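You operate a simulated robot arm through the tools that you are given. There is no shell and no other tool.

Carry out the task below with a simulated robot arm. There is one attempt and no reset: what you move stays moved.

TASK
Push the purple hose end on the black valve block and torque its clamp screw.
Fine: use the key that the rating plate names, turn till it clicks, stand it back in its block.

Only the result counts: the job must be done as asked and must still hold three seconds after the hand-in. Knocking over, shifting, dropping, spilling or breaking anything else fails it.

THE ROBOT
A 5-joint arm with a two-finger parallel gripper, fixed in place. Base frame: the origin is at the foot of the arm, x ahead of it, y to its left, z up; the work surface is at about z = 0. Lengths are in mm, angles in rad, forces in N, time in s.
With the tool pointing down near the work surface it reaches from about 260 to 600 mm from the base axis. Its first joint turns from -1.152 to 1.152 rad. The tool tilts only in the upright plane through the base axis and itself; it spins freely about its own axis. Payload 1.57 kg.
The TCP is the grasp point between the finger pads, 30 mm short of the fingertips. In the tool frame z runs along the fingers and y along their closing line. The gripper opens to 80 mm. The fingers are 17 mm wide and 12 mm thick; the gripper's body (40 by 82 mm) begins 80 mm behind the TCP.
Orientation is told as [roll, pitch, yaw] about the base's x, y, z axes, in that order, counted from this pose: with the fingers straight down and closing along the base's y, the tool's x points along the base's -x, its y along +y and its z along -z.

THE INTERFACE
- The arm moves only by the tool servo_tool. Its argument "increments" is a list that holds one entry, the list of rows, each a list of 7 numbers: the shift along the tool's x, y, z in mm, then the turn, a rotation vector about the tool's x, y, z in rad, then the finger opening in mm, from 0 to 80. In form: [[[dx, dy, dz, rx, ry, rz, fingers], ...]]. A call has 1 to 20 rows; each row shifts and turns the commanded pose from where the row before left it, along the tool's axes as they then stand. Rows are played at 5 a second. More than 50 mm and 0.15 rad between two rows, or a gripper value outside its range, and nothing of the call is played. Where a pose cannot be reached the arm comes as near as it can. A force on the tool above 40 N (or 10 N above the force at the start of the call, whichever is more), or a blocked arm, ends the call early, and 0.2 s more pass. The fingers move at their own pace (about 153 mm/s each) and stop on an object; they squeeze with about 20 N. The grip force told is the motor's: it shows also when the fingers shut on nothing. Time passes only in rows, and 0.2 s behind the last, so rows that do not move let the fingers close. The reply holds the time, the measured pose of the TCP, the force on the tool along the base axes, the opening and the grip force, in the units named above and with some noise, with the torque about the TCP (base axes, N m) and any sound that the robot's microphone picked up, and new pictures: "show" is both (left out), scene, wrist or none.
- Cameras (640 x 400 px; columns grow to the right, rows downward): "scene" is fixed at [56, 411.4, 531.8]; the picture's right is [-0.53, -0.85, 0.00], its down [-0.43, 0.27, -0.86] and it looks along [0.73, -0.46, -0.50] (base axes); focal length 346 px, centre (320, 200). "wrist" rides on the gripper at [72, -7, -122] in the tool frame; the picture's right is [0.09, 1.00, 0.00], its down [-0.84, 0.08, -0.54] and it looks along [-0.54, 0.05, 0.84] (tool axes); focal length 238 px, centre (320, 200). There is no depth. A picture from a camera that has moved, and an enlarged one, comes with that camera's place and axes in the base frame and with its lens.
- inspect(camera, box): a new picture of the part [left, top, right, bottom] of that camera's present view, enlarged. It takes no simulated time.
- hand_in(): hands the job in; it is judged then, once.

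Nothing tells you positions but the pictures and the camera data. Unless the task says otherwise, let go and move clear before handing in.

The tools are called after ">>>" by a JSON object that holds its "api" and its "payload". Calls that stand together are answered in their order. servo_tool: Moves the arm, as the interface text tells. Its arguments: {"type":"object","properties":{"increments":{"type":"array"},"show":{"type":"string","enum":["both","scene","wrist","none"]}},"required":["increments"]} The other tools are called the same way: inspect (camera, box) takes an enlarged picture of a part of a camera's view; hand_in () hands the job in.

At the start:

```text
time_s: 0.0
tcp_pos: [399.2, 60.5, 355.8]
ee_rot: [0.001, 0.0, 0.001]
ft_force: [-0.2, 0.4, -0.2]
moment: [-0.02, 0.01, -0.01]
finger_gap: 80.0
finger_force: 0.0
```

scene: 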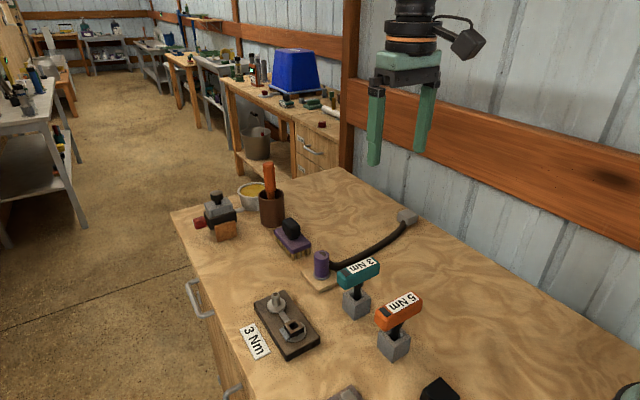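
wrist: 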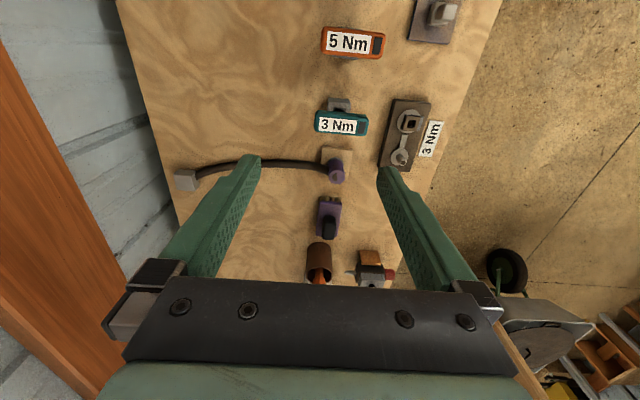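

I see a bench with a black valve block (plate "3 Nm"), a purple hose end standing on a wooden piece, two torque keys (3 Nm teal, 5 Nm orange) in grey blocks. I'll look closer before moving.

>>> {"api": "inspect", "payload": {"camera": "scene", "box": [220, 220, 440, 370]}}

>>> {"api": "inspect", "payload": {"camera": "wrist", "box": [300, 0, 480, 290]}}

>>> {"api": "inspect", "payload": {"camera": "scene", "box": [240, 280, 340, 370]}}

>>> {"api": "inspect", "payload": {"camera": "scene", "box": [300, 330, 640, 400]}}

```text
2.67 times, centred on (330, 295) of scene
camera zoom: at [56.0, 411.4, 531.8], right [-0.53, -0.85, 0.0], down [-0.43, 0.27, -0.86], along [0.73, -0.46, -0.5], focal length 922 px, centre (293, -53)
```

zoom: 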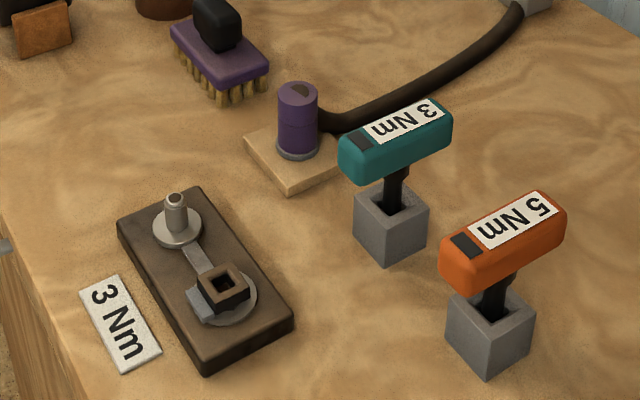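

```text
1.38 times, centred on (390, 145) of wrist
camera zoom: at [328.6, 52.2, 475.9], right [-0.09, 1.0, 0.0], down [0.84, 0.08, 0.54], along [0.54, 0.05, -0.84], focal length 329 px, centre (223, 276)
```

zoom: 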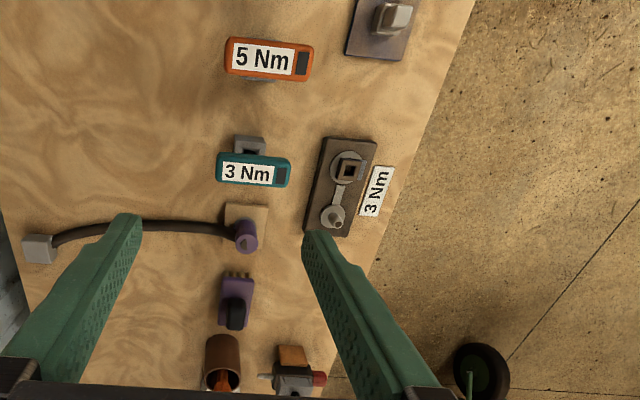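

```text
4.44 times, centred on (290, 325) of scene
camera zoom: at [56.0, 411.4, 531.8], right [-0.53, -0.85, 0.0], down [-0.43, 0.27, -0.86], along [0.73, -0.46, -0.5], focal length 1536 px, centre (453, -356)
```

zoom: 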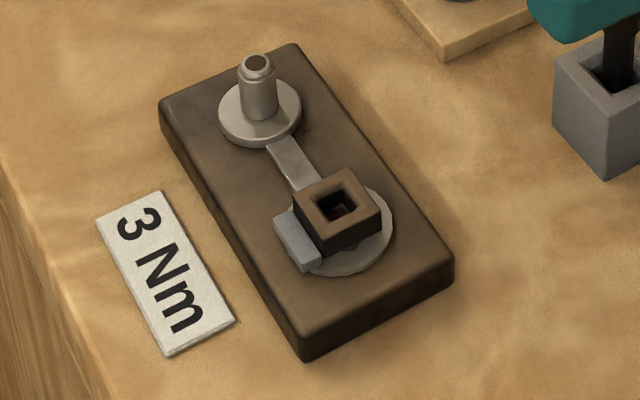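

```text
1.88 times, centred on (470, 365) of scene
camera zoom: at [56.0, 411.4, 531.8], right [-0.53, -0.85, 0.0], down [-0.43, 0.27, -0.86], along [0.73, -0.46, -0.5], focal length 651 px, centre (38, -111)
```

zoom: 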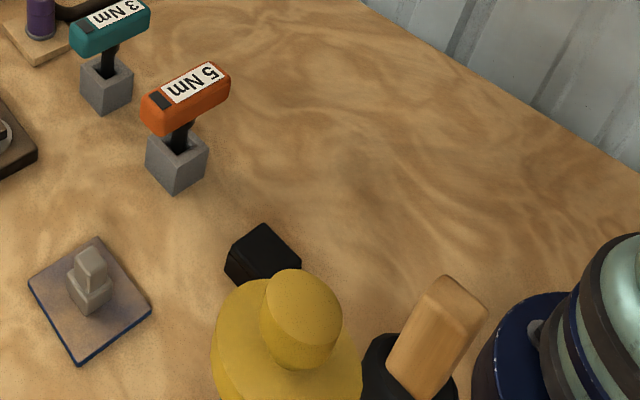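

The valve block sits at about (460, 229) with a nipple near (498, 229) and a square screw socket near (429, 230); the hose end stands near (533, 104), and the 3 Nm key near (423, 94). I'll move the wrist camera above the valve block for a closer look.

>>> {"api": "servo_tool", "payload": {"increments": [[[-12, 32, 30, 0, 0, 0, 80], [-12, 32, 30, 0, 0, 0, 80], [-12, 32, 30, 0, 0, 0, 80], [-12, 32, 30, 0, 0, 0, 80], [-12, 32, 30, 0, 0, 0, 80], [0, 0, 0, 0, 0, 0, 80]]]}}

```text
time_s: 1.4
tcp_pos: [460.3, 219.3, 205.5]
ee_rot: [0.0, -0.001, 0.001]
ft_force: [-0.5, -0.4, 0.3]
moment: [0.04, -0.02, -0.01]
finger_gap: 79.9
finger_force: 0.1
camera wrist: at [389.8, 212.9, 326.7], right [-0.09, 1.0, 0.0], down [0.84, 0.08, 0.54], along [0.54, 0.05, -0.84], focal length 238 px, centre (320, 200)
```

scene: 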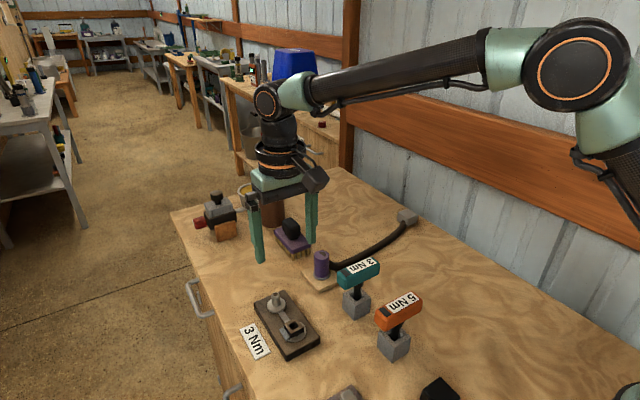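
wrist: 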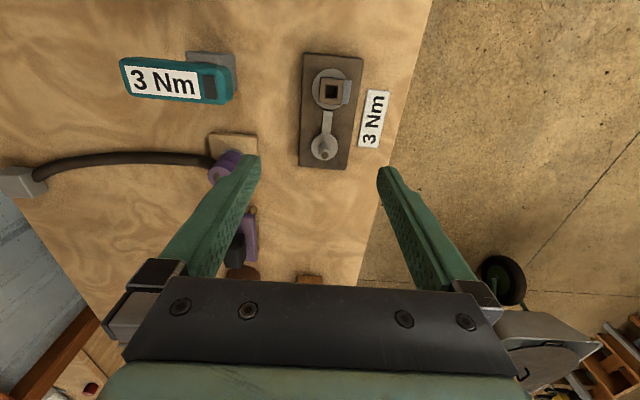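

The valve block is now clearly in the wrist view. I'll zoom in to refine the nipple, socket and key positions and orientations.

>>> {"api": "inspect", "payload": {"camera": "wrist", "box": [280, 40, 408, 180]}}

>>> {"api": "inspect", "payload": {"camera": "wrist", "box": [100, 30, 270, 190]}}

>>> {"api": "inspect", "payload": {"camera": "scene", "box": [330, 245, 430, 365]}}

>>> {"api": "inspect", "payload": {"camera": "scene", "box": [290, 200, 430, 300]}}

```text
2.86 times, centred on (344, 110) of wrist
camera zoom: at [389.8, 212.9, 326.7], right [-0.09, 1.0, 0.0], down [0.84, 0.08, 0.54], along [0.54, 0.05, -0.84], focal length 681 px, centre (251, 457)
```

zoom: 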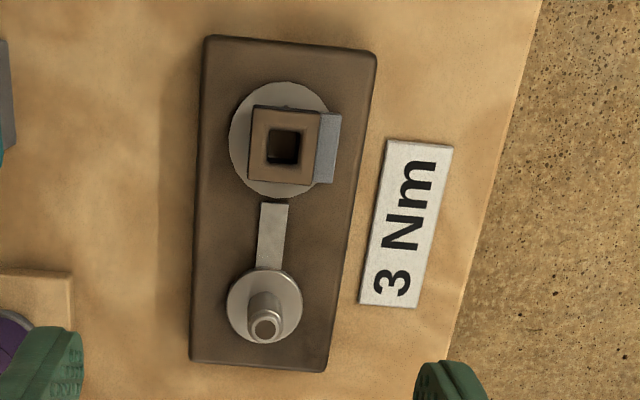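

```text
2.50 times, centred on (185, 110) of wrist
camera zoom: at [389.8, 212.9, 326.7], right [-0.09, 1.0, 0.0], down [0.84, 0.08, 0.54], along [0.54, 0.05, -0.84], focal length 596 px, centre (658, 425)
```

zoom: 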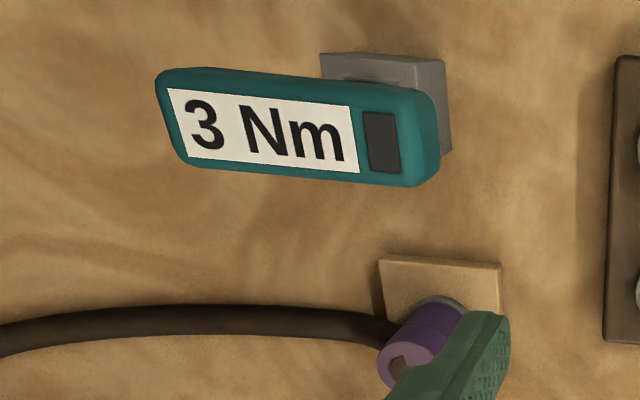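

```text
3.33 times, centred on (380, 305) of scene
camera zoom: at [56.0, 411.4, 531.8], right [-0.53, -0.85, 0.0], down [-0.43, 0.27, -0.86], along [0.73, -0.46, -0.5], focal length 1152 px, centre (120, -150)
```

zoom: 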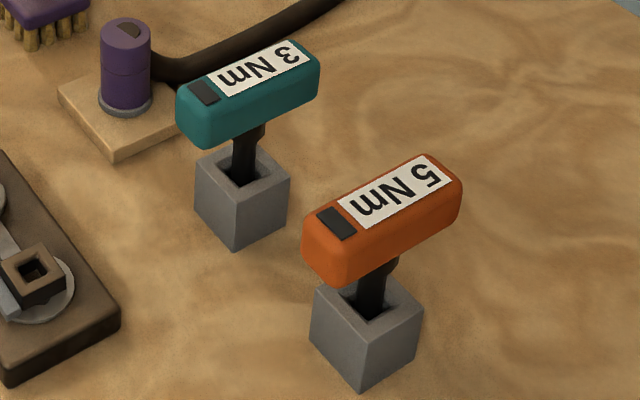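

```text
4.00 times, centred on (360, 250) of scene
camera zoom: at [56.0, 411.4, 531.8], right [-0.53, -0.85, 0.0], down [-0.43, 0.27, -0.86], along [0.73, -0.46, -0.5], focal length 1383 px, centre (160, 0)
```

zoom: 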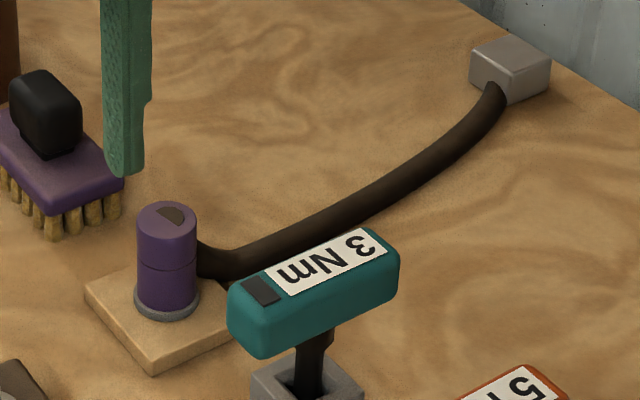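

The valve block and keys are aligned with the base axes, and the hose leaves its end toward -y, so I want the fingers to close along base x. I'll move above the hose end at a safe height and turn the tool by 90°.

>>> {"api": "servo_tool", "payload": {"increments": [[[-24.3, -38.4, 0, 0, 0, 0, 80], [-24.3, -38.4, 0, 0, 0, 0, 80], [-24.3, -38.4, 0, 0, 0, 0, 80], [0, 0, 0, 0, 0, 0.1428, 80], [0, 0, 0, 0, 0, 0.1428, 80], [0, 0, 0, 0, 0, 0.1428, 80], [0, 0, 0, 0, 0, 0.1428, 80], [0, 0, 0, 0, 0, 0.1428, 80], [0, 0, 0, 0, 0, 0.1428, 80], [0, 0, 0, 0, 0, 0.1428, 80], [0, 0, 0, 0, 0, 0.1428, 80], [0, 0, 0, 0, 0, 0.1428, 80], [0, 0, 0, 0, 0, 0.1428, 80], [0, 0, 0, 0, 0, 0.1428, 80], [0, 0, 0, 0, 0, 0, 80]]]}}

```text
time_s: 4.6
tcp_pos: [532.8, 104.9, 205.3]
ee_rot: [0.0, 0.0, -1.573]
ft_force: [0.3, -0.9, -0.2]
moment: [0.01, 0.01, 0.01]
finger_gap: 79.9
finger_force: 0.1
camera wrist: at [526.7, 176.0, 325.8], right [1.0, 0.09, 0.0], down [0.08, -0.84, 0.54], along [0.05, -0.54, -0.84], focal length 238 px, centre (320, 200)
```

scene: 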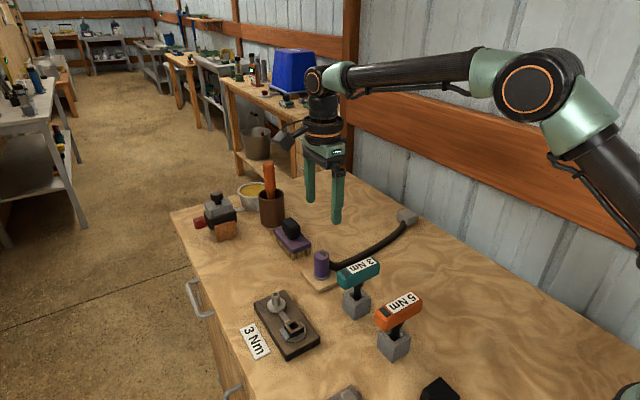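
wrist: 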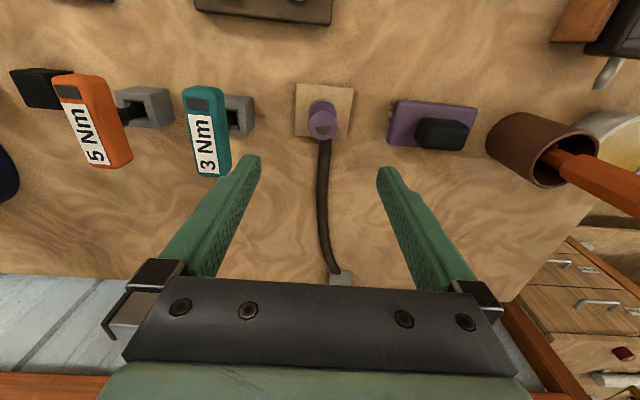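

>>> {"api": "inspect", "payload": {"camera": "wrist", "box": [270, 60, 380, 160]}}

>>> {"api": "inspect", "payload": {"camera": "wrist", "box": [160, 60, 280, 190]}}

>>> {"api": "inspect", "payload": {"camera": "scene", "box": [295, 235, 355, 295]}}

```text
4.00 times, centred on (325, 110) of wrist
camera zoom: at [526.7, 176.0, 325.8], right [1.0, 0.09, 0.0], down [0.08, -0.84, 0.54], along [0.05, -0.54, -0.84], focal length 953 px, centre (300, 560)
```

zoom: 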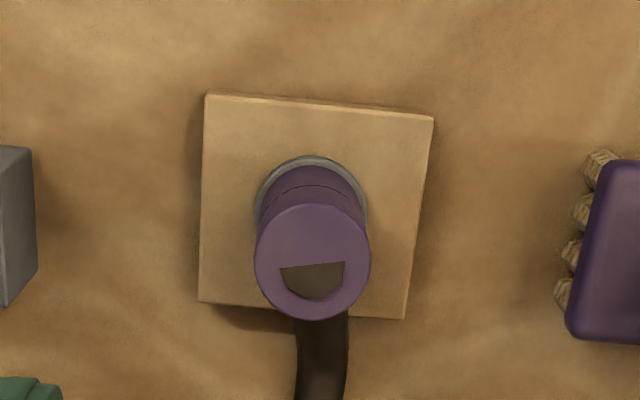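

```text
3.08 times, centred on (220, 125) of wrist
camera zoom: at [526.7, 176.0, 325.8], right [1.0, 0.09, 0.0], down [0.08, -0.84, 0.54], along [0.05, -0.54, -0.84], focal length 733 px, centre (628, 431)
```

zoom: 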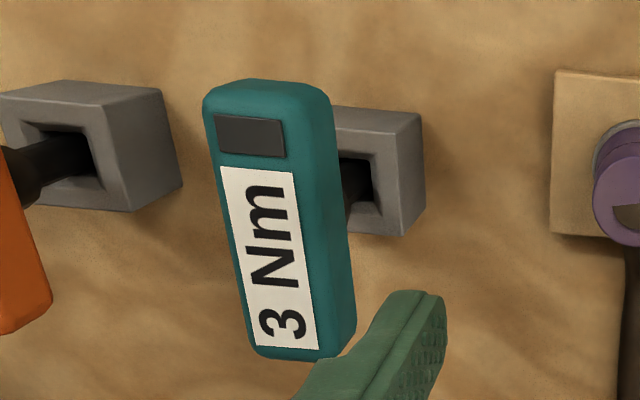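

```text
6.67 times, centred on (325, 265) of scene
camera zoom: at [56.0, 411.4, 531.8], right [-0.53, -0.85, 0.0], down [-0.43, 0.27, -0.86], along [0.73, -0.46, -0.5], focal length 2304 px, centre (287, -233)
```

zoom: 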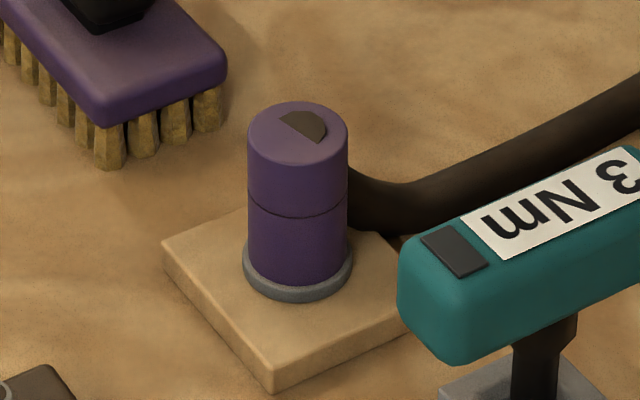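

The hose end stands at about (536, 107), 30 mm in diameter, its top near z = 68, with its hose leaving toward -y. I'll descend around it with the fingers on its ±x sides.

>>> {"api": "servo_tool", "payload": {"increments": [[[2.1, 3.4, 30, 0, 0, 0, 60], [0, 0, 40, 0, 0, 0, 60], [0, 0, 40, 0, 0, 0, 60], [0, 0, 25, 0, 0, 0, 60], [0, 0, 20, 0, 0, 0, 60], [0, 0, 0, 0, 0, 0, 60]]]}}

```text
time_s: 6.0
tcp_pos: [534.1, 107.0, 48.3]
ee_rot: [0.0, -0.001, -1.568]
ft_force: [-0.2, -0.8, 0.5]
moment: [0.01, 0.01, -0.03]
finger_gap: 59.8
finger_force: 0.1
camera wrist: at [530.5, 178.4, 169.7], right [1.0, 0.09, 0.0], down [0.08, -0.84, 0.54], along [0.05, -0.54, -0.84], focal length 238 px, centre (320, 200)
```

scene: 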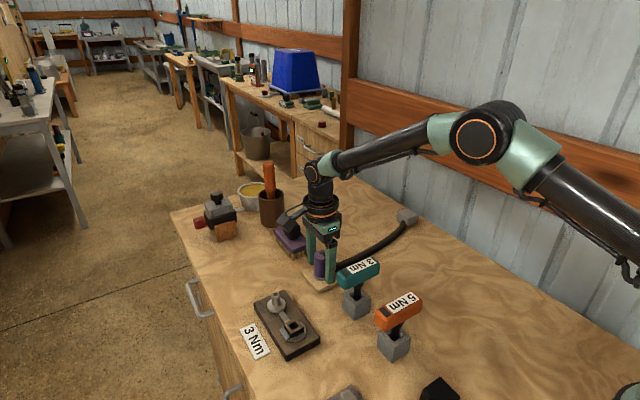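
wrist: 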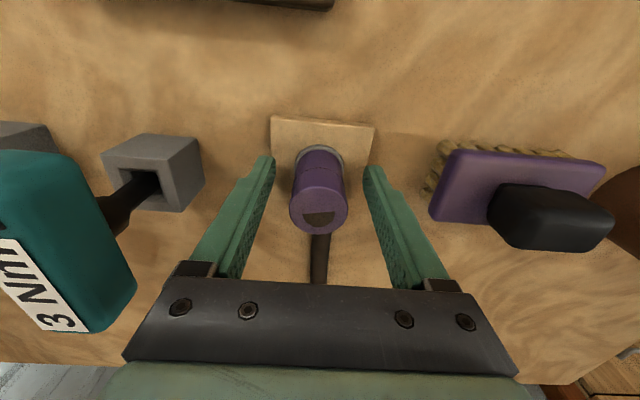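

The hose end is centred between the fingers. I'll close on it.

>>> {"api": "servo_tool", "payload": {"increments": [[[0, 0, 0, 0, 0, 0, 20], [0, 0, 0, 0, 0, 0, 20], [0, 0, 0, 0, 0, 0, 20]]]}}

>>> {"api": "inspect", "payload": {"camera": "scene", "box": [280, 200, 360, 300]}}

>>> {"api": "inspect", "payload": {"camera": "wrist", "box": [220, 100, 420, 300]}}

```text
time_s: 6.8
tcp_pos: [535.4, 107.3, 50.1]
ee_rot: [-0.001, 0.001, -1.569]
ft_force: [-0.2, -0.1, -0.3]
moment: [-0.01, 0.0, 0.02]
finger_gap: 31.3
finger_force: 19.7
camera wrist: at [530.5, 178.5, 170.0], right [1.0, 0.09, 0.0], down [0.08, -0.84, 0.54], along [0.05, -0.54, -0.84], focal length 238 px, centre (320, 200)
```

scene: 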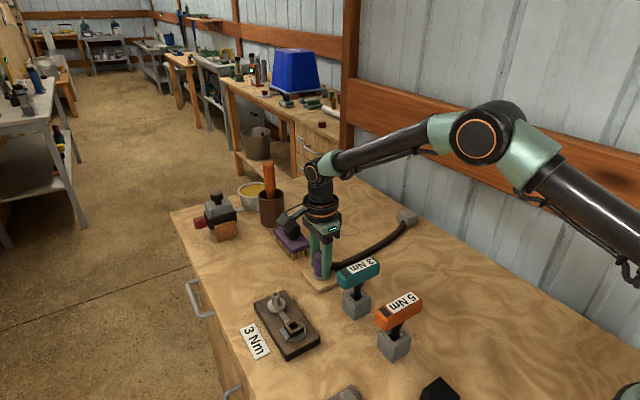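
wrist: 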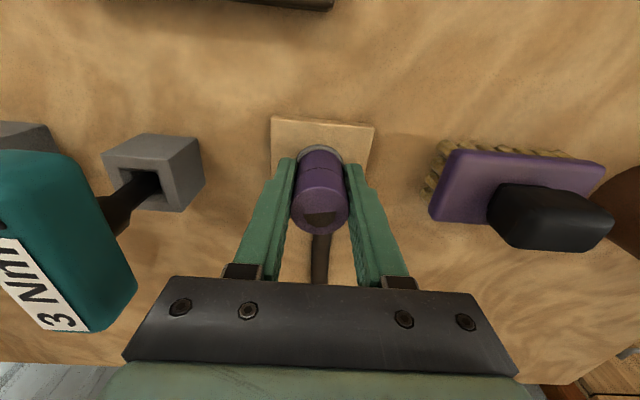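

```text
4.00 times, centred on (320, 250) of scene
camera zoom: at [56.0, 411.4, 531.8], right [-0.53, -0.85, 0.0], down [-0.43, 0.27, -0.86], along [0.73, -0.46, -0.5], focal length 1383 px, centre (320, 0)
```

zoom: 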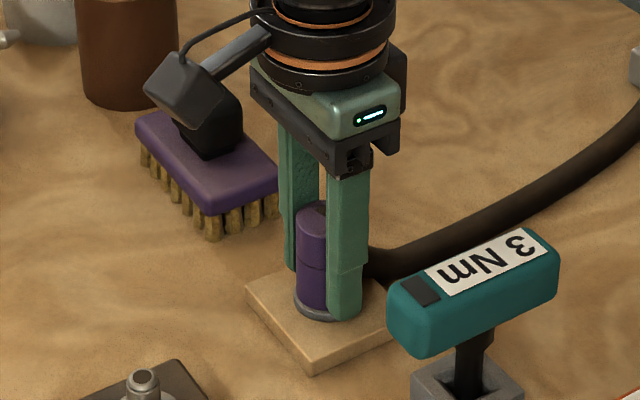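

```text
2.00 times, centred on (320, 200) of wrist
camera zoom: at [530.5, 178.5, 170.0], right [1.0, 0.09, 0.0], down [0.08, -0.84, 0.54], along [0.05, -0.54, -0.84], focal length 477 px, centre (320, 200)
```

zoom: 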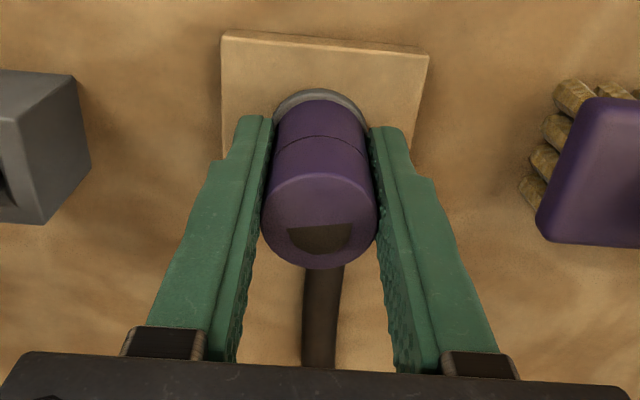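

The hose end is gripped (gap 31 mm). I'll lift slowly and watch force from the hose.

>>> {"api": "servo_tool", "payload": {"increments": [[[0, 0, -10, 0, 0, 0, 20], [0, 0, -15, 0, 0, 0, 20], [0, 0, -15, 0, 0, 0, 20], [0, 0, 0, 0, 0, 0, 20]]]}}

>>> {"api": "inspect", "payload": {"camera": "scene", "box": [260, 180, 440, 310]}}

```text
time_s: 7.8
tcp_pos: [535.5, 106.0, 90.9]
ee_rot: [0.002, -0.002, -1.568]
ft_force: [-0.2, 0.6, -1.1]
moment: [-0.01, 0.02, 0.01]
finger_gap: 31.4
finger_force: 19.6
camera wrist: at [529.7, 177.3, 210.8], right [1.0, 0.09, 0.0], down [0.08, -0.84, 0.54], along [0.05, -0.54, -0.84], focal length 238 px, centre (320, 200)
```

scene: 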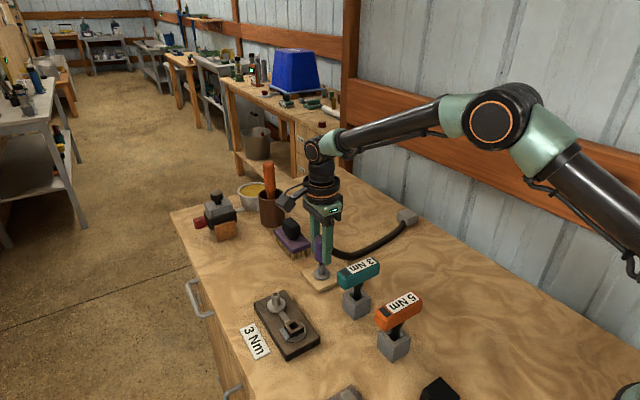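
wrist: 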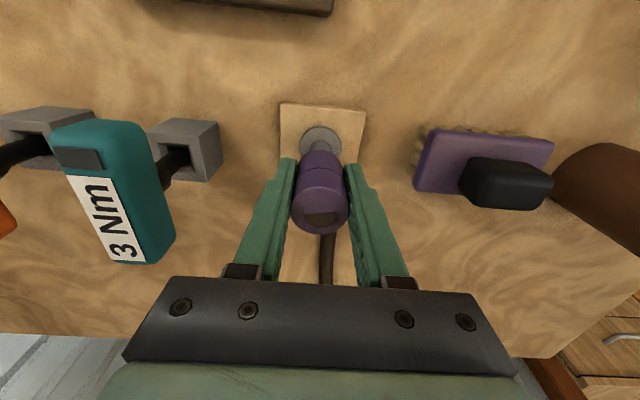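

```text
3.08 times, centred on (350, 245) of scene
camera zoom: at [56.0, 411.4, 531.8], right [-0.53, -0.85, 0.0], down [-0.43, 0.27, -0.86], along [0.73, -0.46, -0.5], focal length 1064 px, centre (228, 62)
```

zoom: 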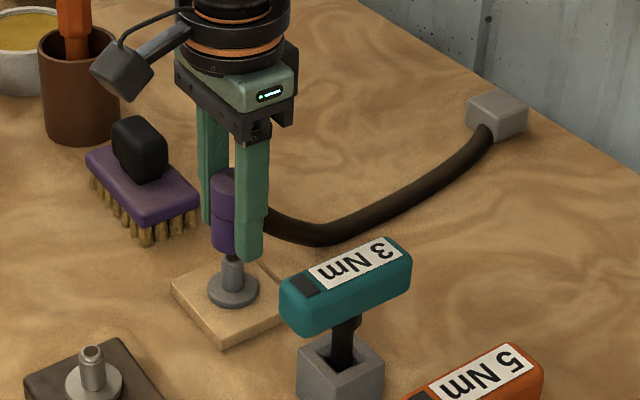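

The parking stand has a peg like the valve's nipple, and the hose end comes off freely. I'll lift further and carry it over toward the valve nipple, watching the hose pull.

>>> {"api": "servo_tool", "payload": {"increments": [[[0, 0, -20, 0, 0, 0, 20], [0, 0, -20, 0, 0, 0, 20], [20, -6, 0, 0, 0, 0, 20], [20, -6, 0, 0, 0, 0, 20], [20, -6, 0, 0, 0, 0, 20], [0, 0, 0, 0, 0, 0, 20]]], "show": "scene"}}

```text
time_s: 9.2
tcp_pos: [518.3, 164.9, 130.4]
ee_rot: [0.001, 0.001, -1.569]
ft_force: [-0.1, 1.1, -1.0]
moment: [-0.04, 0.02, -0.04]
finger_gap: 31.3
finger_force: 19.9
```

scene: 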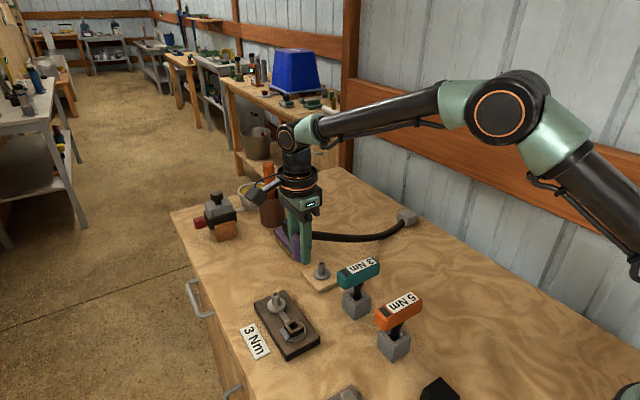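

The hose follows without meaningful pull. I'll continue to above the nipple.

>>> {"api": "servo_tool", "payload": {"increments": [[[21, -6.5, 0, 0, 0, 0, 20], [21, -6.5, 0, 0, 0, 0, 20], [21, -6.5, 0, 0, 0, 0, 20], [0, 0, 0, 0, 0, 0, 20], [0, 0, 0, 0, 0, 0, 20]]]}}

>>> {"api": "inspect", "payload": {"camera": "scene", "box": [220, 190, 340, 370]}}

>>> {"api": "inspect", "payload": {"camera": "wrist", "box": [240, 80, 400, 280]}}

```text
time_s: 10.4
tcp_pos: [498.6, 227.2, 129.7]
ee_rot: [0.0, 0.0, -1.569]
ft_force: [0.0, 0.4, 0.1]
moment: [0.05, -0.02, 0.01]
finger_gap: 31.2
finger_force: 19.6
camera wrist: at [492.4, 298.9, 251.3], right [1.0, 0.09, 0.0], down [0.08, -0.84, 0.54], along [0.05, -0.54, -0.84], focal length 238 px, centre (320, 200)
```

scene: 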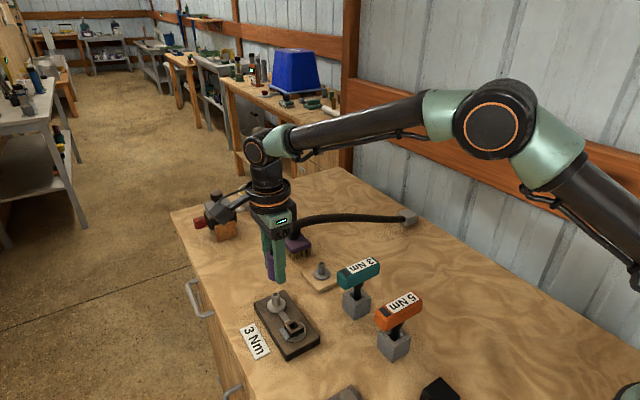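
wrist: 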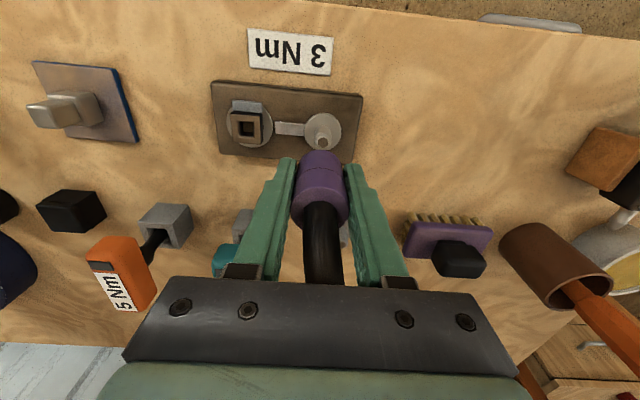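

```text
2.22 times, centred on (280, 280) of scene
camera zoom: at [56.0, 411.4, 531.8], right [-0.53, -0.85, 0.0], down [-0.43, 0.27, -0.86], along [0.73, -0.46, -0.5], focal length 768 px, centre (409, 22)
```

zoom: 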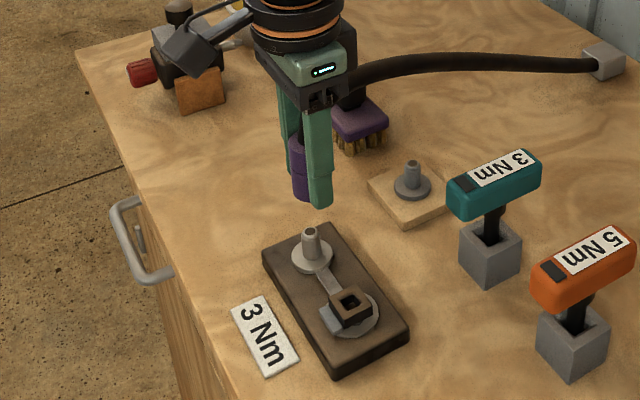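

```text
2.00 times, centred on (320, 180) of wrist
camera zoom: at [492.4, 298.9, 251.3], right [1.0, 0.09, 0.0], down [0.08, -0.84, 0.54], along [0.05, -0.54, -0.84], focal length 477 px, centre (320, 240)
```

zoom: 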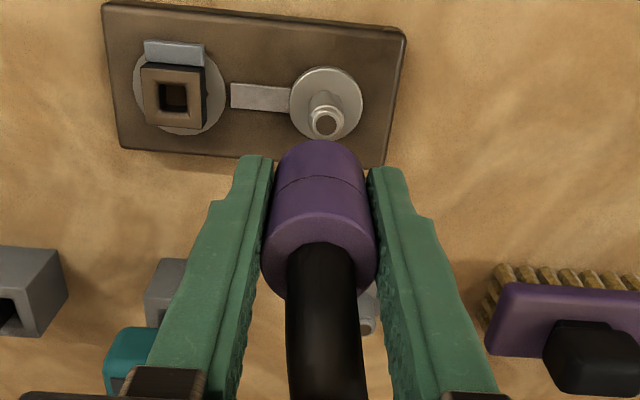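

The hose end hangs just above the nipple, slightly off in xy. I'll take a couple of stationary readings to judge the reading noise before aligning.

>>> {"api": "servo_tool", "payload": {"increments": [[[0, 0, 0, 0, 0, 0, 20]]], "show": "wrist"}}

>>> {"api": "servo_tool", "payload": {"increments": [[[0, 0, 0, 0, 0, 0, 20]]], "show": "wrist"}}

>>> {"api": "servo_tool", "payload": {"increments": [[[0, 0, 0, 0, 0, 0, 20]]], "show": "wrist"}}

```text
time_s: 10.8
tcp_pos: [496.8, 227.4, 130.3]
ee_rot: [-0.001, 0.0, -1.569]
ft_force: [-0.5, -0.9, -1.3]
moment: [-0.02, 0.0, 0.01]
finger_gap: 31.0
finger_force: 20.5
camera wrist: at [492.4, 298.8, 251.3], right [1.0, 0.09, 0.0], down [0.08, -0.84, 0.54], along [0.05, -0.54, -0.84], focal length 238 px, centre (320, 200)
```

wrist: 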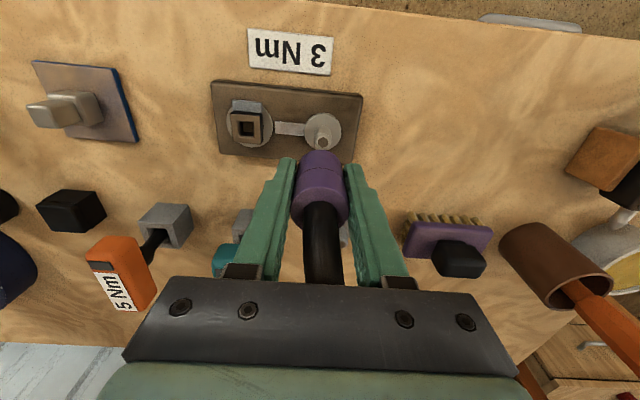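

```text
time_s: 11.2
tcp_pos: [496.6, 227.4, 131.2]
ee_rot: [0.001, -0.001, -1.569]
ft_force: [0.2, 0.4, -0.4]
moment: [-0.02, -0.05, 0.0]
finger_gap: 31.4
finger_force: 19.8
camera wrist: at [492.4, 298.8, 251.3], right [1.0, 0.09, 0.0], down [0.08, -0.84, 0.54], along [0.05, -0.54, -0.84], focal length 238 px, centre (320, 200)
```

wrist: 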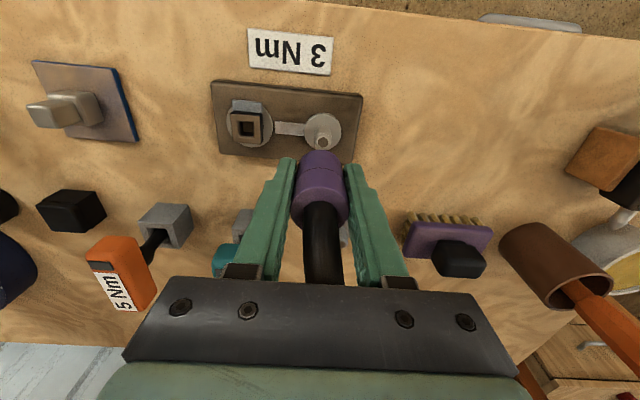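

```text
time_s: 11.6
tcp_pos: [497.2, 227.3, 129.5]
ee_rot: [-0.001, 0.001, -1.569]
ft_force: [0.9, -0.9, -1.1]
moment: [0.02, 0.0, 0.02]
finger_gap: 31.0
finger_force: 19.8
camera wrist: at [492.4, 298.8, 251.3], right [1.0, 0.09, 0.0], down [0.08, -0.84, 0.54], along [0.05, -0.54, -0.84], focal length 238 px, centre (320, 200)
```

wrist: 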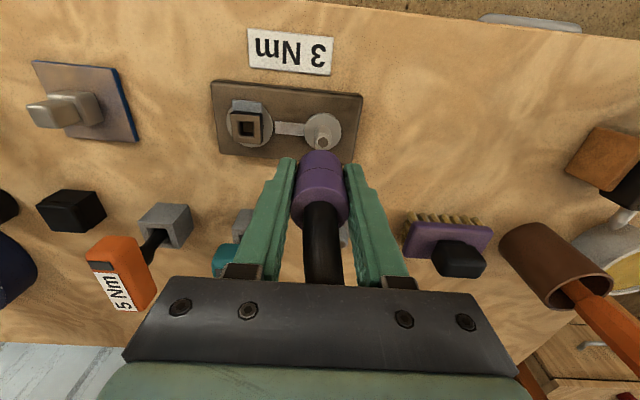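

The camera pose readout is steady, and triangulating with it puts the nipple at about (501.6, 229.1) with the tip near z=47; the held hose end is about 3 mm off in x and y. I'll correct and go down to just above the tip, then check.

>>> {"api": "servo_tool", "payload": {"increments": [[[3.0, 3.3, 10, 0, 0, 0, 20], [0, 0, 14, 0, 0, 0, 20], [0, 0, 10, 0, 0, 0, 20], [0, 0, 0, 0, 0, 0, 20], [0, 0, 0, 0, 0, 0, 20]]]}}

>>> {"api": "inspect", "payload": {"camera": "scene", "box": [240, 240, 320, 340]}}

>>> {"api": "inspect", "payload": {"camera": "wrist", "box": [240, 60, 400, 260]}}

```text
time_s: 12.8
tcp_pos: [499.0, 231.6, 95.5]
ee_rot: [0.0, 0.001, -1.57]
ft_force: [0.0, -0.8, -0.5]
moment: [-0.01, 0.03, -0.01]
finger_gap: 31.4
finger_force: 20.4
camera wrist: at [494.5, 302.8, 216.2], right [1.0, 0.09, 0.0], down [0.08, -0.84, 0.54], along [0.05, -0.54, -0.84], focal length 238 px, centre (320, 200)
```

scene: 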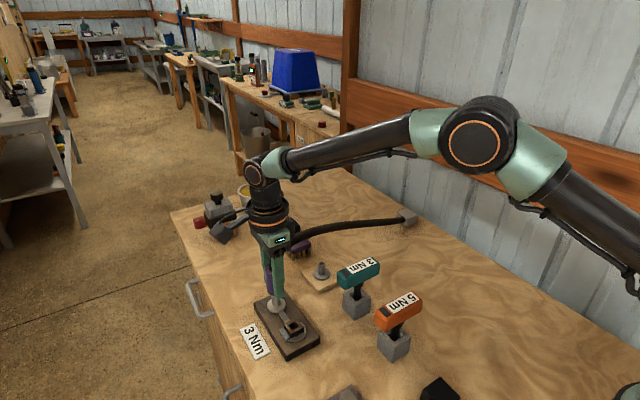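
wrist: 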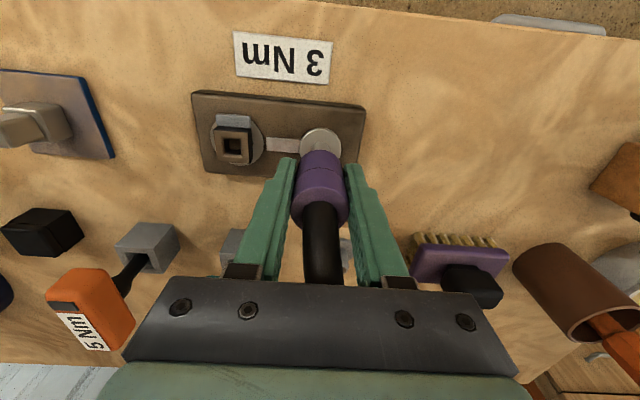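

```text
4.00 times, centred on (280, 290) of scene
camera zoom: at [56.0, 411.4, 531.8], right [-0.53, -0.85, 0.0], down [-0.43, 0.27, -0.86], along [0.73, -0.46, -0.5], focal length 1383 px, centre (480, -160)
```

zoom: 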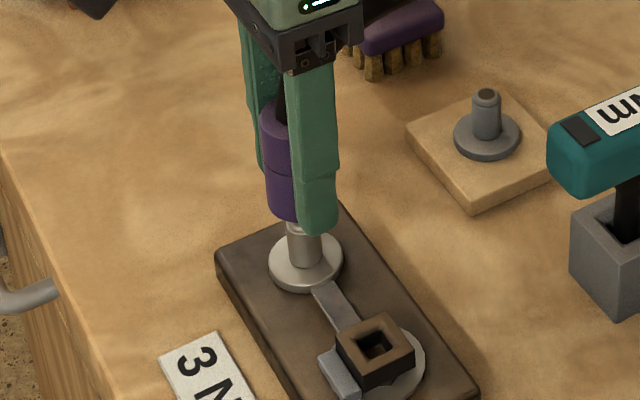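

```text
2.00 times, centred on (320, 160) of wrist
camera zoom: at [494.5, 302.8, 216.2], right [1.0, 0.09, 0.0], down [0.08, -0.84, 0.54], along [0.05, -0.54, -0.84], focal length 477 px, centre (320, 280)
```

zoom: 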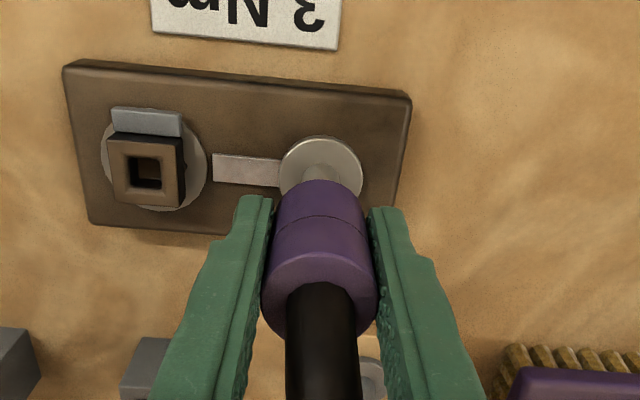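

The hose end is right above the nipple, within about 1 mm by my estimate. I'll zoom in once more to check alignment before pushing down.

>>> {"api": "inspect", "payload": {"camera": "scene", "box": [260, 270, 300, 320]}}

>>> {"api": "inspect", "payload": {"camera": "wrist", "box": [280, 120, 360, 220]}}

```text
8.00 times, centred on (280, 295) of scene
camera zoom: at [56.0, 411.4, 531.8], right [-0.53, -0.85, 0.0], down [-0.43, 0.27, -0.86], along [0.73, -0.46, -0.5], focal length 2765 px, centre (640, -560)
```

zoom: 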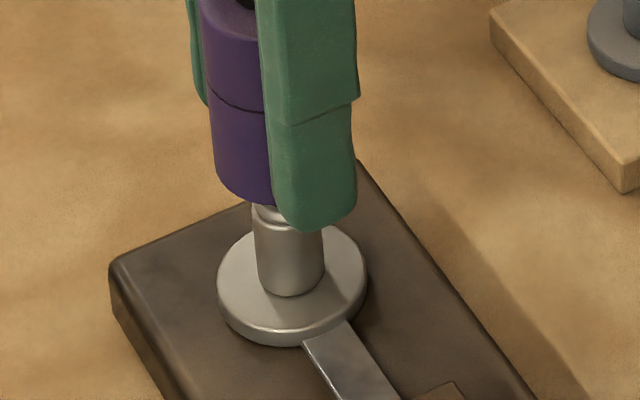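

```text
4.00 times, centred on (320, 170) of wrist
camera zoom: at [494.5, 302.8, 216.2], right [1.0, 0.09, 0.0], down [0.08, -0.84, 0.54], along [0.05, -0.54, -0.84], focal length 953 px, centre (320, 320)
```

zoom: 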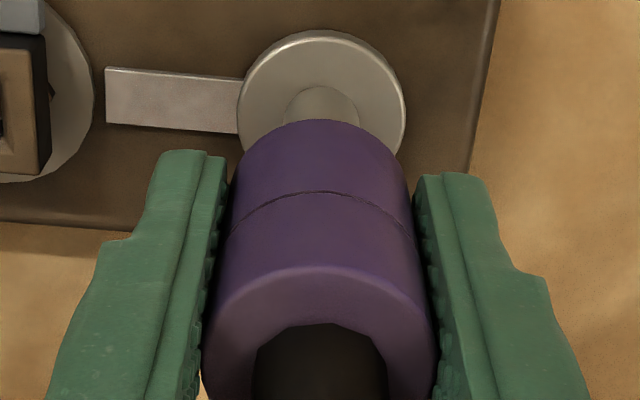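

Both views show the hose end's axis on the nipple's axis to within about half a millimetre. I'll push down slowly and watch the force.

>>> {"api": "servo_tool", "payload": {"increments": [[[0, 0, 4, 0, 0, 0, 20], [0, 0, 4, 0, 0, 0, 20], [0, 0, 4, 0, 0, 0, 20], [0, 0, 0, 0, 0, 0, 20]]], "show": "wrist"}}

>>> {"api": "inspect", "payload": {"camera": "scene", "box": [260, 270, 300, 320]}}

```text
time_s: 13.8
tcp_pos: [499.7, 231.5, 84.2]
ee_rot: [0.001, 0.0, -1.569]
ft_force: [-0.6, 0.4, -1.0]
moment: [-0.03, 0.01, 0.01]
finger_gap: 31.4
finger_force: 20.5
camera wrist: at [495.1, 303.2, 204.4], right [1.0, 0.09, 0.0], down [0.08, -0.84, 0.54], along [0.05, -0.54, -0.84], focal length 238 px, centre (320, 200)
```

wrist: 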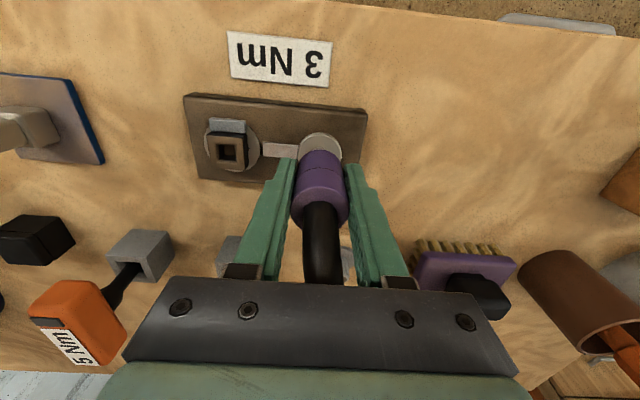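

```text
8.00 times, centred on (280, 295) of scene
camera zoom: at [56.0, 411.4, 531.8], right [-0.53, -0.85, 0.0], down [-0.43, 0.27, -0.86], along [0.73, -0.46, -0.5], focal length 2765 px, centre (640, -560)
```

zoom: 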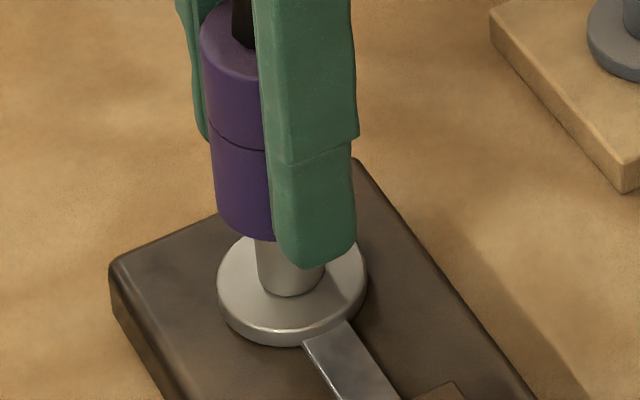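

No contact force yet and the tip has entered the bore. I'll keep going down in small rows.

>>> {"api": "servo_tool", "payload": {"increments": [[[-0.4, -0.2, 3, 0, 0, 0, 20], [0, 0, 3, 0, 0, 0, 20], [0, 0, 3, 0, 0, 0, 20], [0, 0, 3, 0, 0, 0, 20], [0, 0, 0, 0, 0, 0, 20]]], "show": "wrist"}}

>>> {"api": "inspect", "payload": {"camera": "scene", "box": [260, 270, 300, 320]}}

```text
time_s: 15.0
tcp_pos: [500.0, 232.2, 72.6]
ee_rot: [-0.001, 0.0, -1.569]
ft_force: [0.3, -0.9, -0.6]
moment: [0.02, 0.0, -0.01]
finger_gap: 31.2
finger_force: 19.9
camera wrist: at [495.2, 303.4, 193.0], right [1.0, 0.09, 0.0], down [0.08, -0.84, 0.54], along [0.05, -0.54, -0.84], focal length 238 px, centre (320, 200)
```

wrist: 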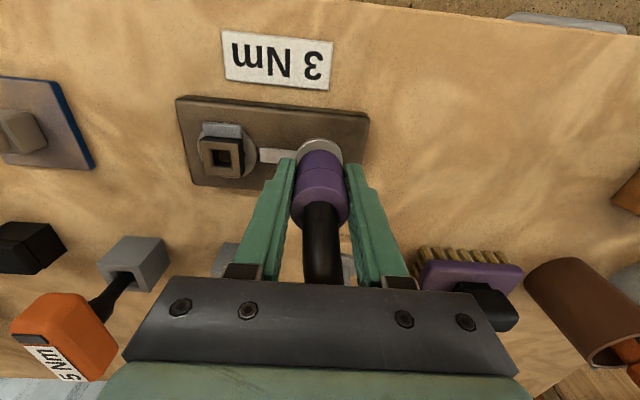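

```text
8.00 times, centred on (280, 295) of scene
camera zoom: at [56.0, 411.4, 531.8], right [-0.53, -0.85, 0.0], down [-0.43, 0.27, -0.86], along [0.73, -0.46, -0.5], focal length 2765 px, centre (640, -560)
```

zoom: 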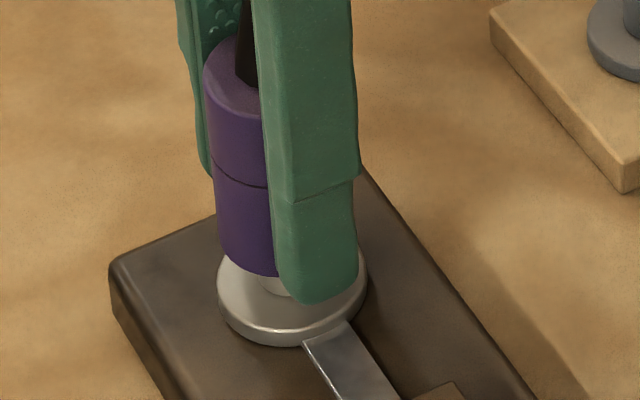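

The hose end is sliding on freely; about 15 mm remain. I'll continue in small rows until it meets the disc.

>>> {"api": "servo_tool", "payload": {"increments": [[[-0.3, -0.1, 3, 0, 0, 0, 20], [0, 0, 3, 0, 0, 0, 20], [0, 0, 3, 0, 0, 0, 20], [0, 0, 2, 0, 0, 0, 20], [0, 0, 0, 0, 0, 0, 20]]], "show": "wrist"}}

>>> {"api": "inspect", "payload": {"camera": "scene", "box": [260, 270, 300, 320]}}

```text
time_s: 16.2
tcp_pos: [500.6, 233.6, 61.4]
ee_rot: [0.002, 0.001, -1.569]
ft_force: [-2.9, -0.8, 0.6]
moment: [0.02, 0.06, 0.0]
finger_gap: 31.2
finger_force: 19.4
camera wrist: at [495.8, 303.3, 181.5], right [1.0, 0.09, 0.0], down [0.08, -0.84, 0.54], along [0.05, -0.54, -0.84], focal length 238 px, centre (320, 200)
```

wrist: 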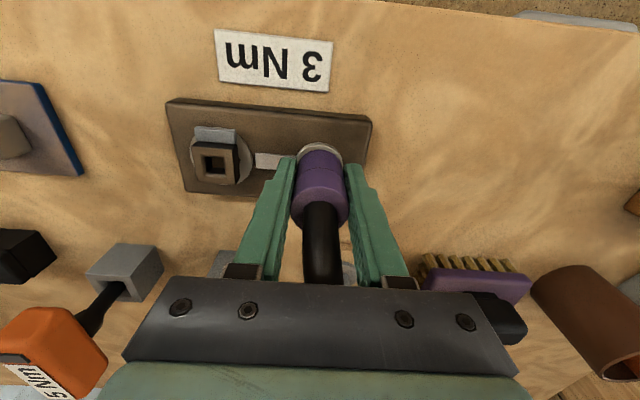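

```text
8.00 times, centred on (280, 295) of scene
camera zoom: at [56.0, 411.4, 531.8], right [-0.53, -0.85, 0.0], down [-0.43, 0.27, -0.86], along [0.73, -0.46, -0.5], focal length 2765 px, centre (640, -560)
```

zoom: 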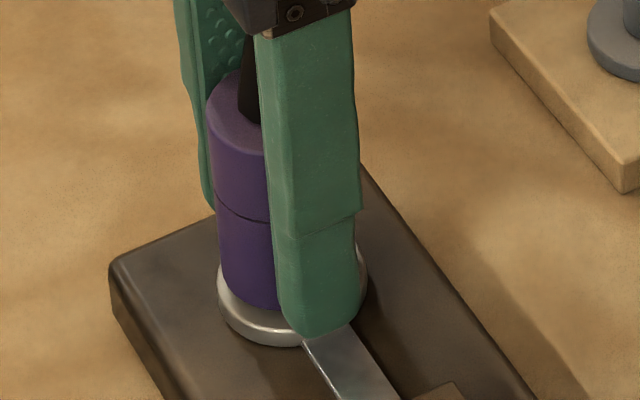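

A slight -x force shows light rubbing; I'll shift 0.6 mm in -x and finish the last few millimetres.

>>> {"api": "servo_tool", "payload": {"increments": [[[0, -0.7, 1, 0, 0, 0, 20], [0, 0, 1.5, 0, 0, 0, 20], [0, 0, 1.5, 0, 0, 0, 20], [0, 0, 1, 0, 0, 0, 20], [0, 0, 0, 0, 0, 0, 20]]], "show": "wrist"}}

>>> {"api": "inspect", "payload": {"camera": "scene", "box": [260, 270, 300, 320]}}

```text
time_s: 17.4
tcp_pos: [498.8, 233.1, 56.4]
ee_rot: [0.002, -0.001, -1.57]
ft_force: [-3.8, -2.7, 12.5]
moment: [-0.16, 0.19, 0.0]
finger_gap: 31.1
finger_force: 20.0
camera wrist: at [495.1, 303.4, 177.7], right [1.0, 0.09, 0.0], down [0.08, -0.84, 0.54], along [0.05, -0.54, -0.84], focal length 238 px, centre (320, 200)
```

wrist: 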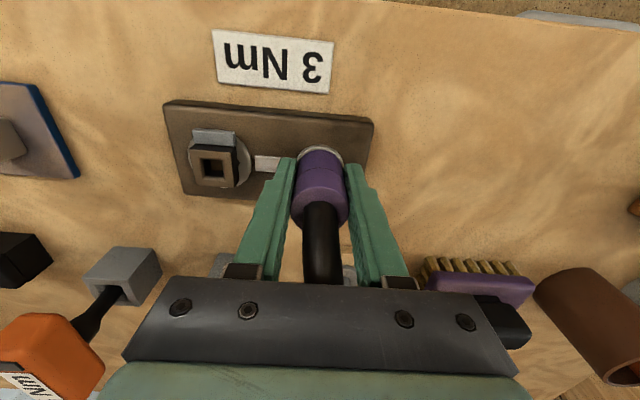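

```text
8.00 times, centred on (280, 295) of scene
camera zoom: at [56.0, 411.4, 531.8], right [-0.53, -0.85, 0.0], down [-0.42, 0.27, -0.86], along [0.73, -0.46, -0.5], focal length 2765 px, centre (640, -560)
```

zoom: 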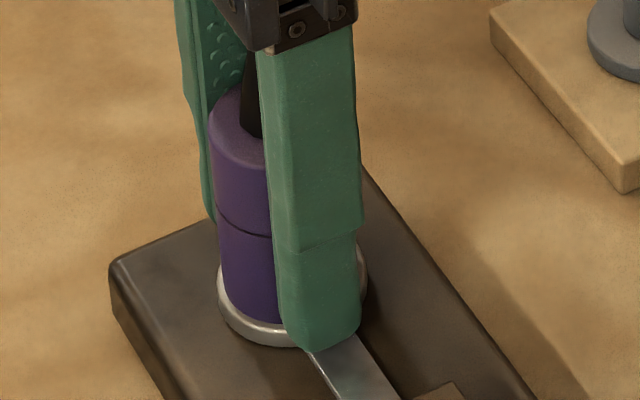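

Vertical force rose to 12.5 N at the predicted seating height. I'll press a little more to be sure it's fully seated.

>>> {"api": "servo_tool", "payload": {"increments": [[[-0.3, -0.3, 1, 0, 0, 0, 20], [0, 0, 1, 0, 0, 0, 20], [0, 0, 0, 0, 0, 0, 20]]], "show": "wrist"}}

>>> {"api": "inspect", "payload": {"camera": "scene", "box": [260, 270, 300, 320]}}

```text
time_s: 18.2
tcp_pos: [500.5, 232.2, 57.1]
ee_rot: [0.003, 0.003, -1.569]
ft_force: [-7.7, -3.7, 35.5]
moment: [-0.18, 0.74, 0.01]
finger_gap: 31.3
finger_force: 19.6
camera wrist: at [494.8, 303.4, 177.1], right [1.0, 0.09, 0.0], down [0.08, -0.84, 0.54], along [0.05, -0.54, -0.84], focal length 238 px, centre (320, 200)
```

wrist: 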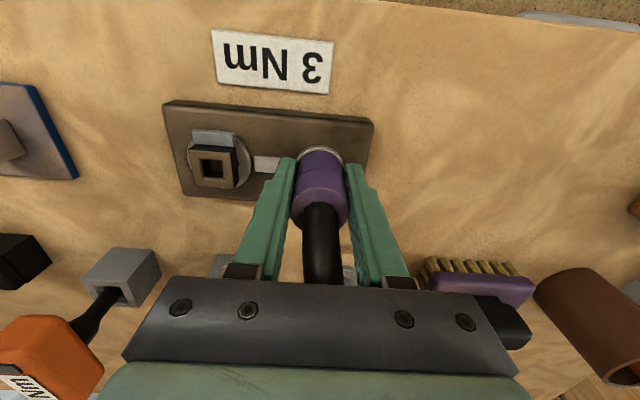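

```text
8.00 times, centred on (280, 295) of scene
camera zoom: at [55.8, 411.3, 531.9], right [-0.53, -0.85, 0.0], down [-0.42, 0.27, -0.86], along [0.73, -0.46, -0.5], focal length 2765 px, centre (640, -560)
```

zoom: 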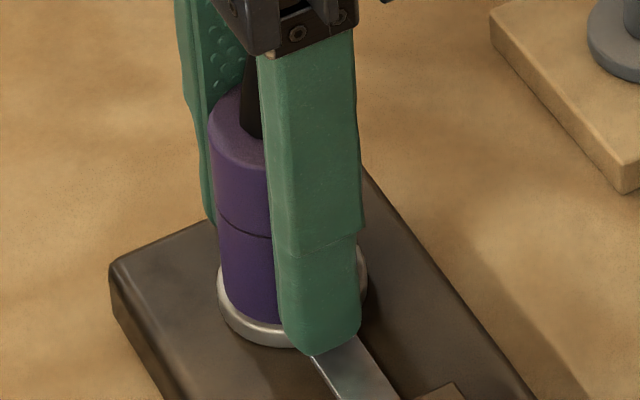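

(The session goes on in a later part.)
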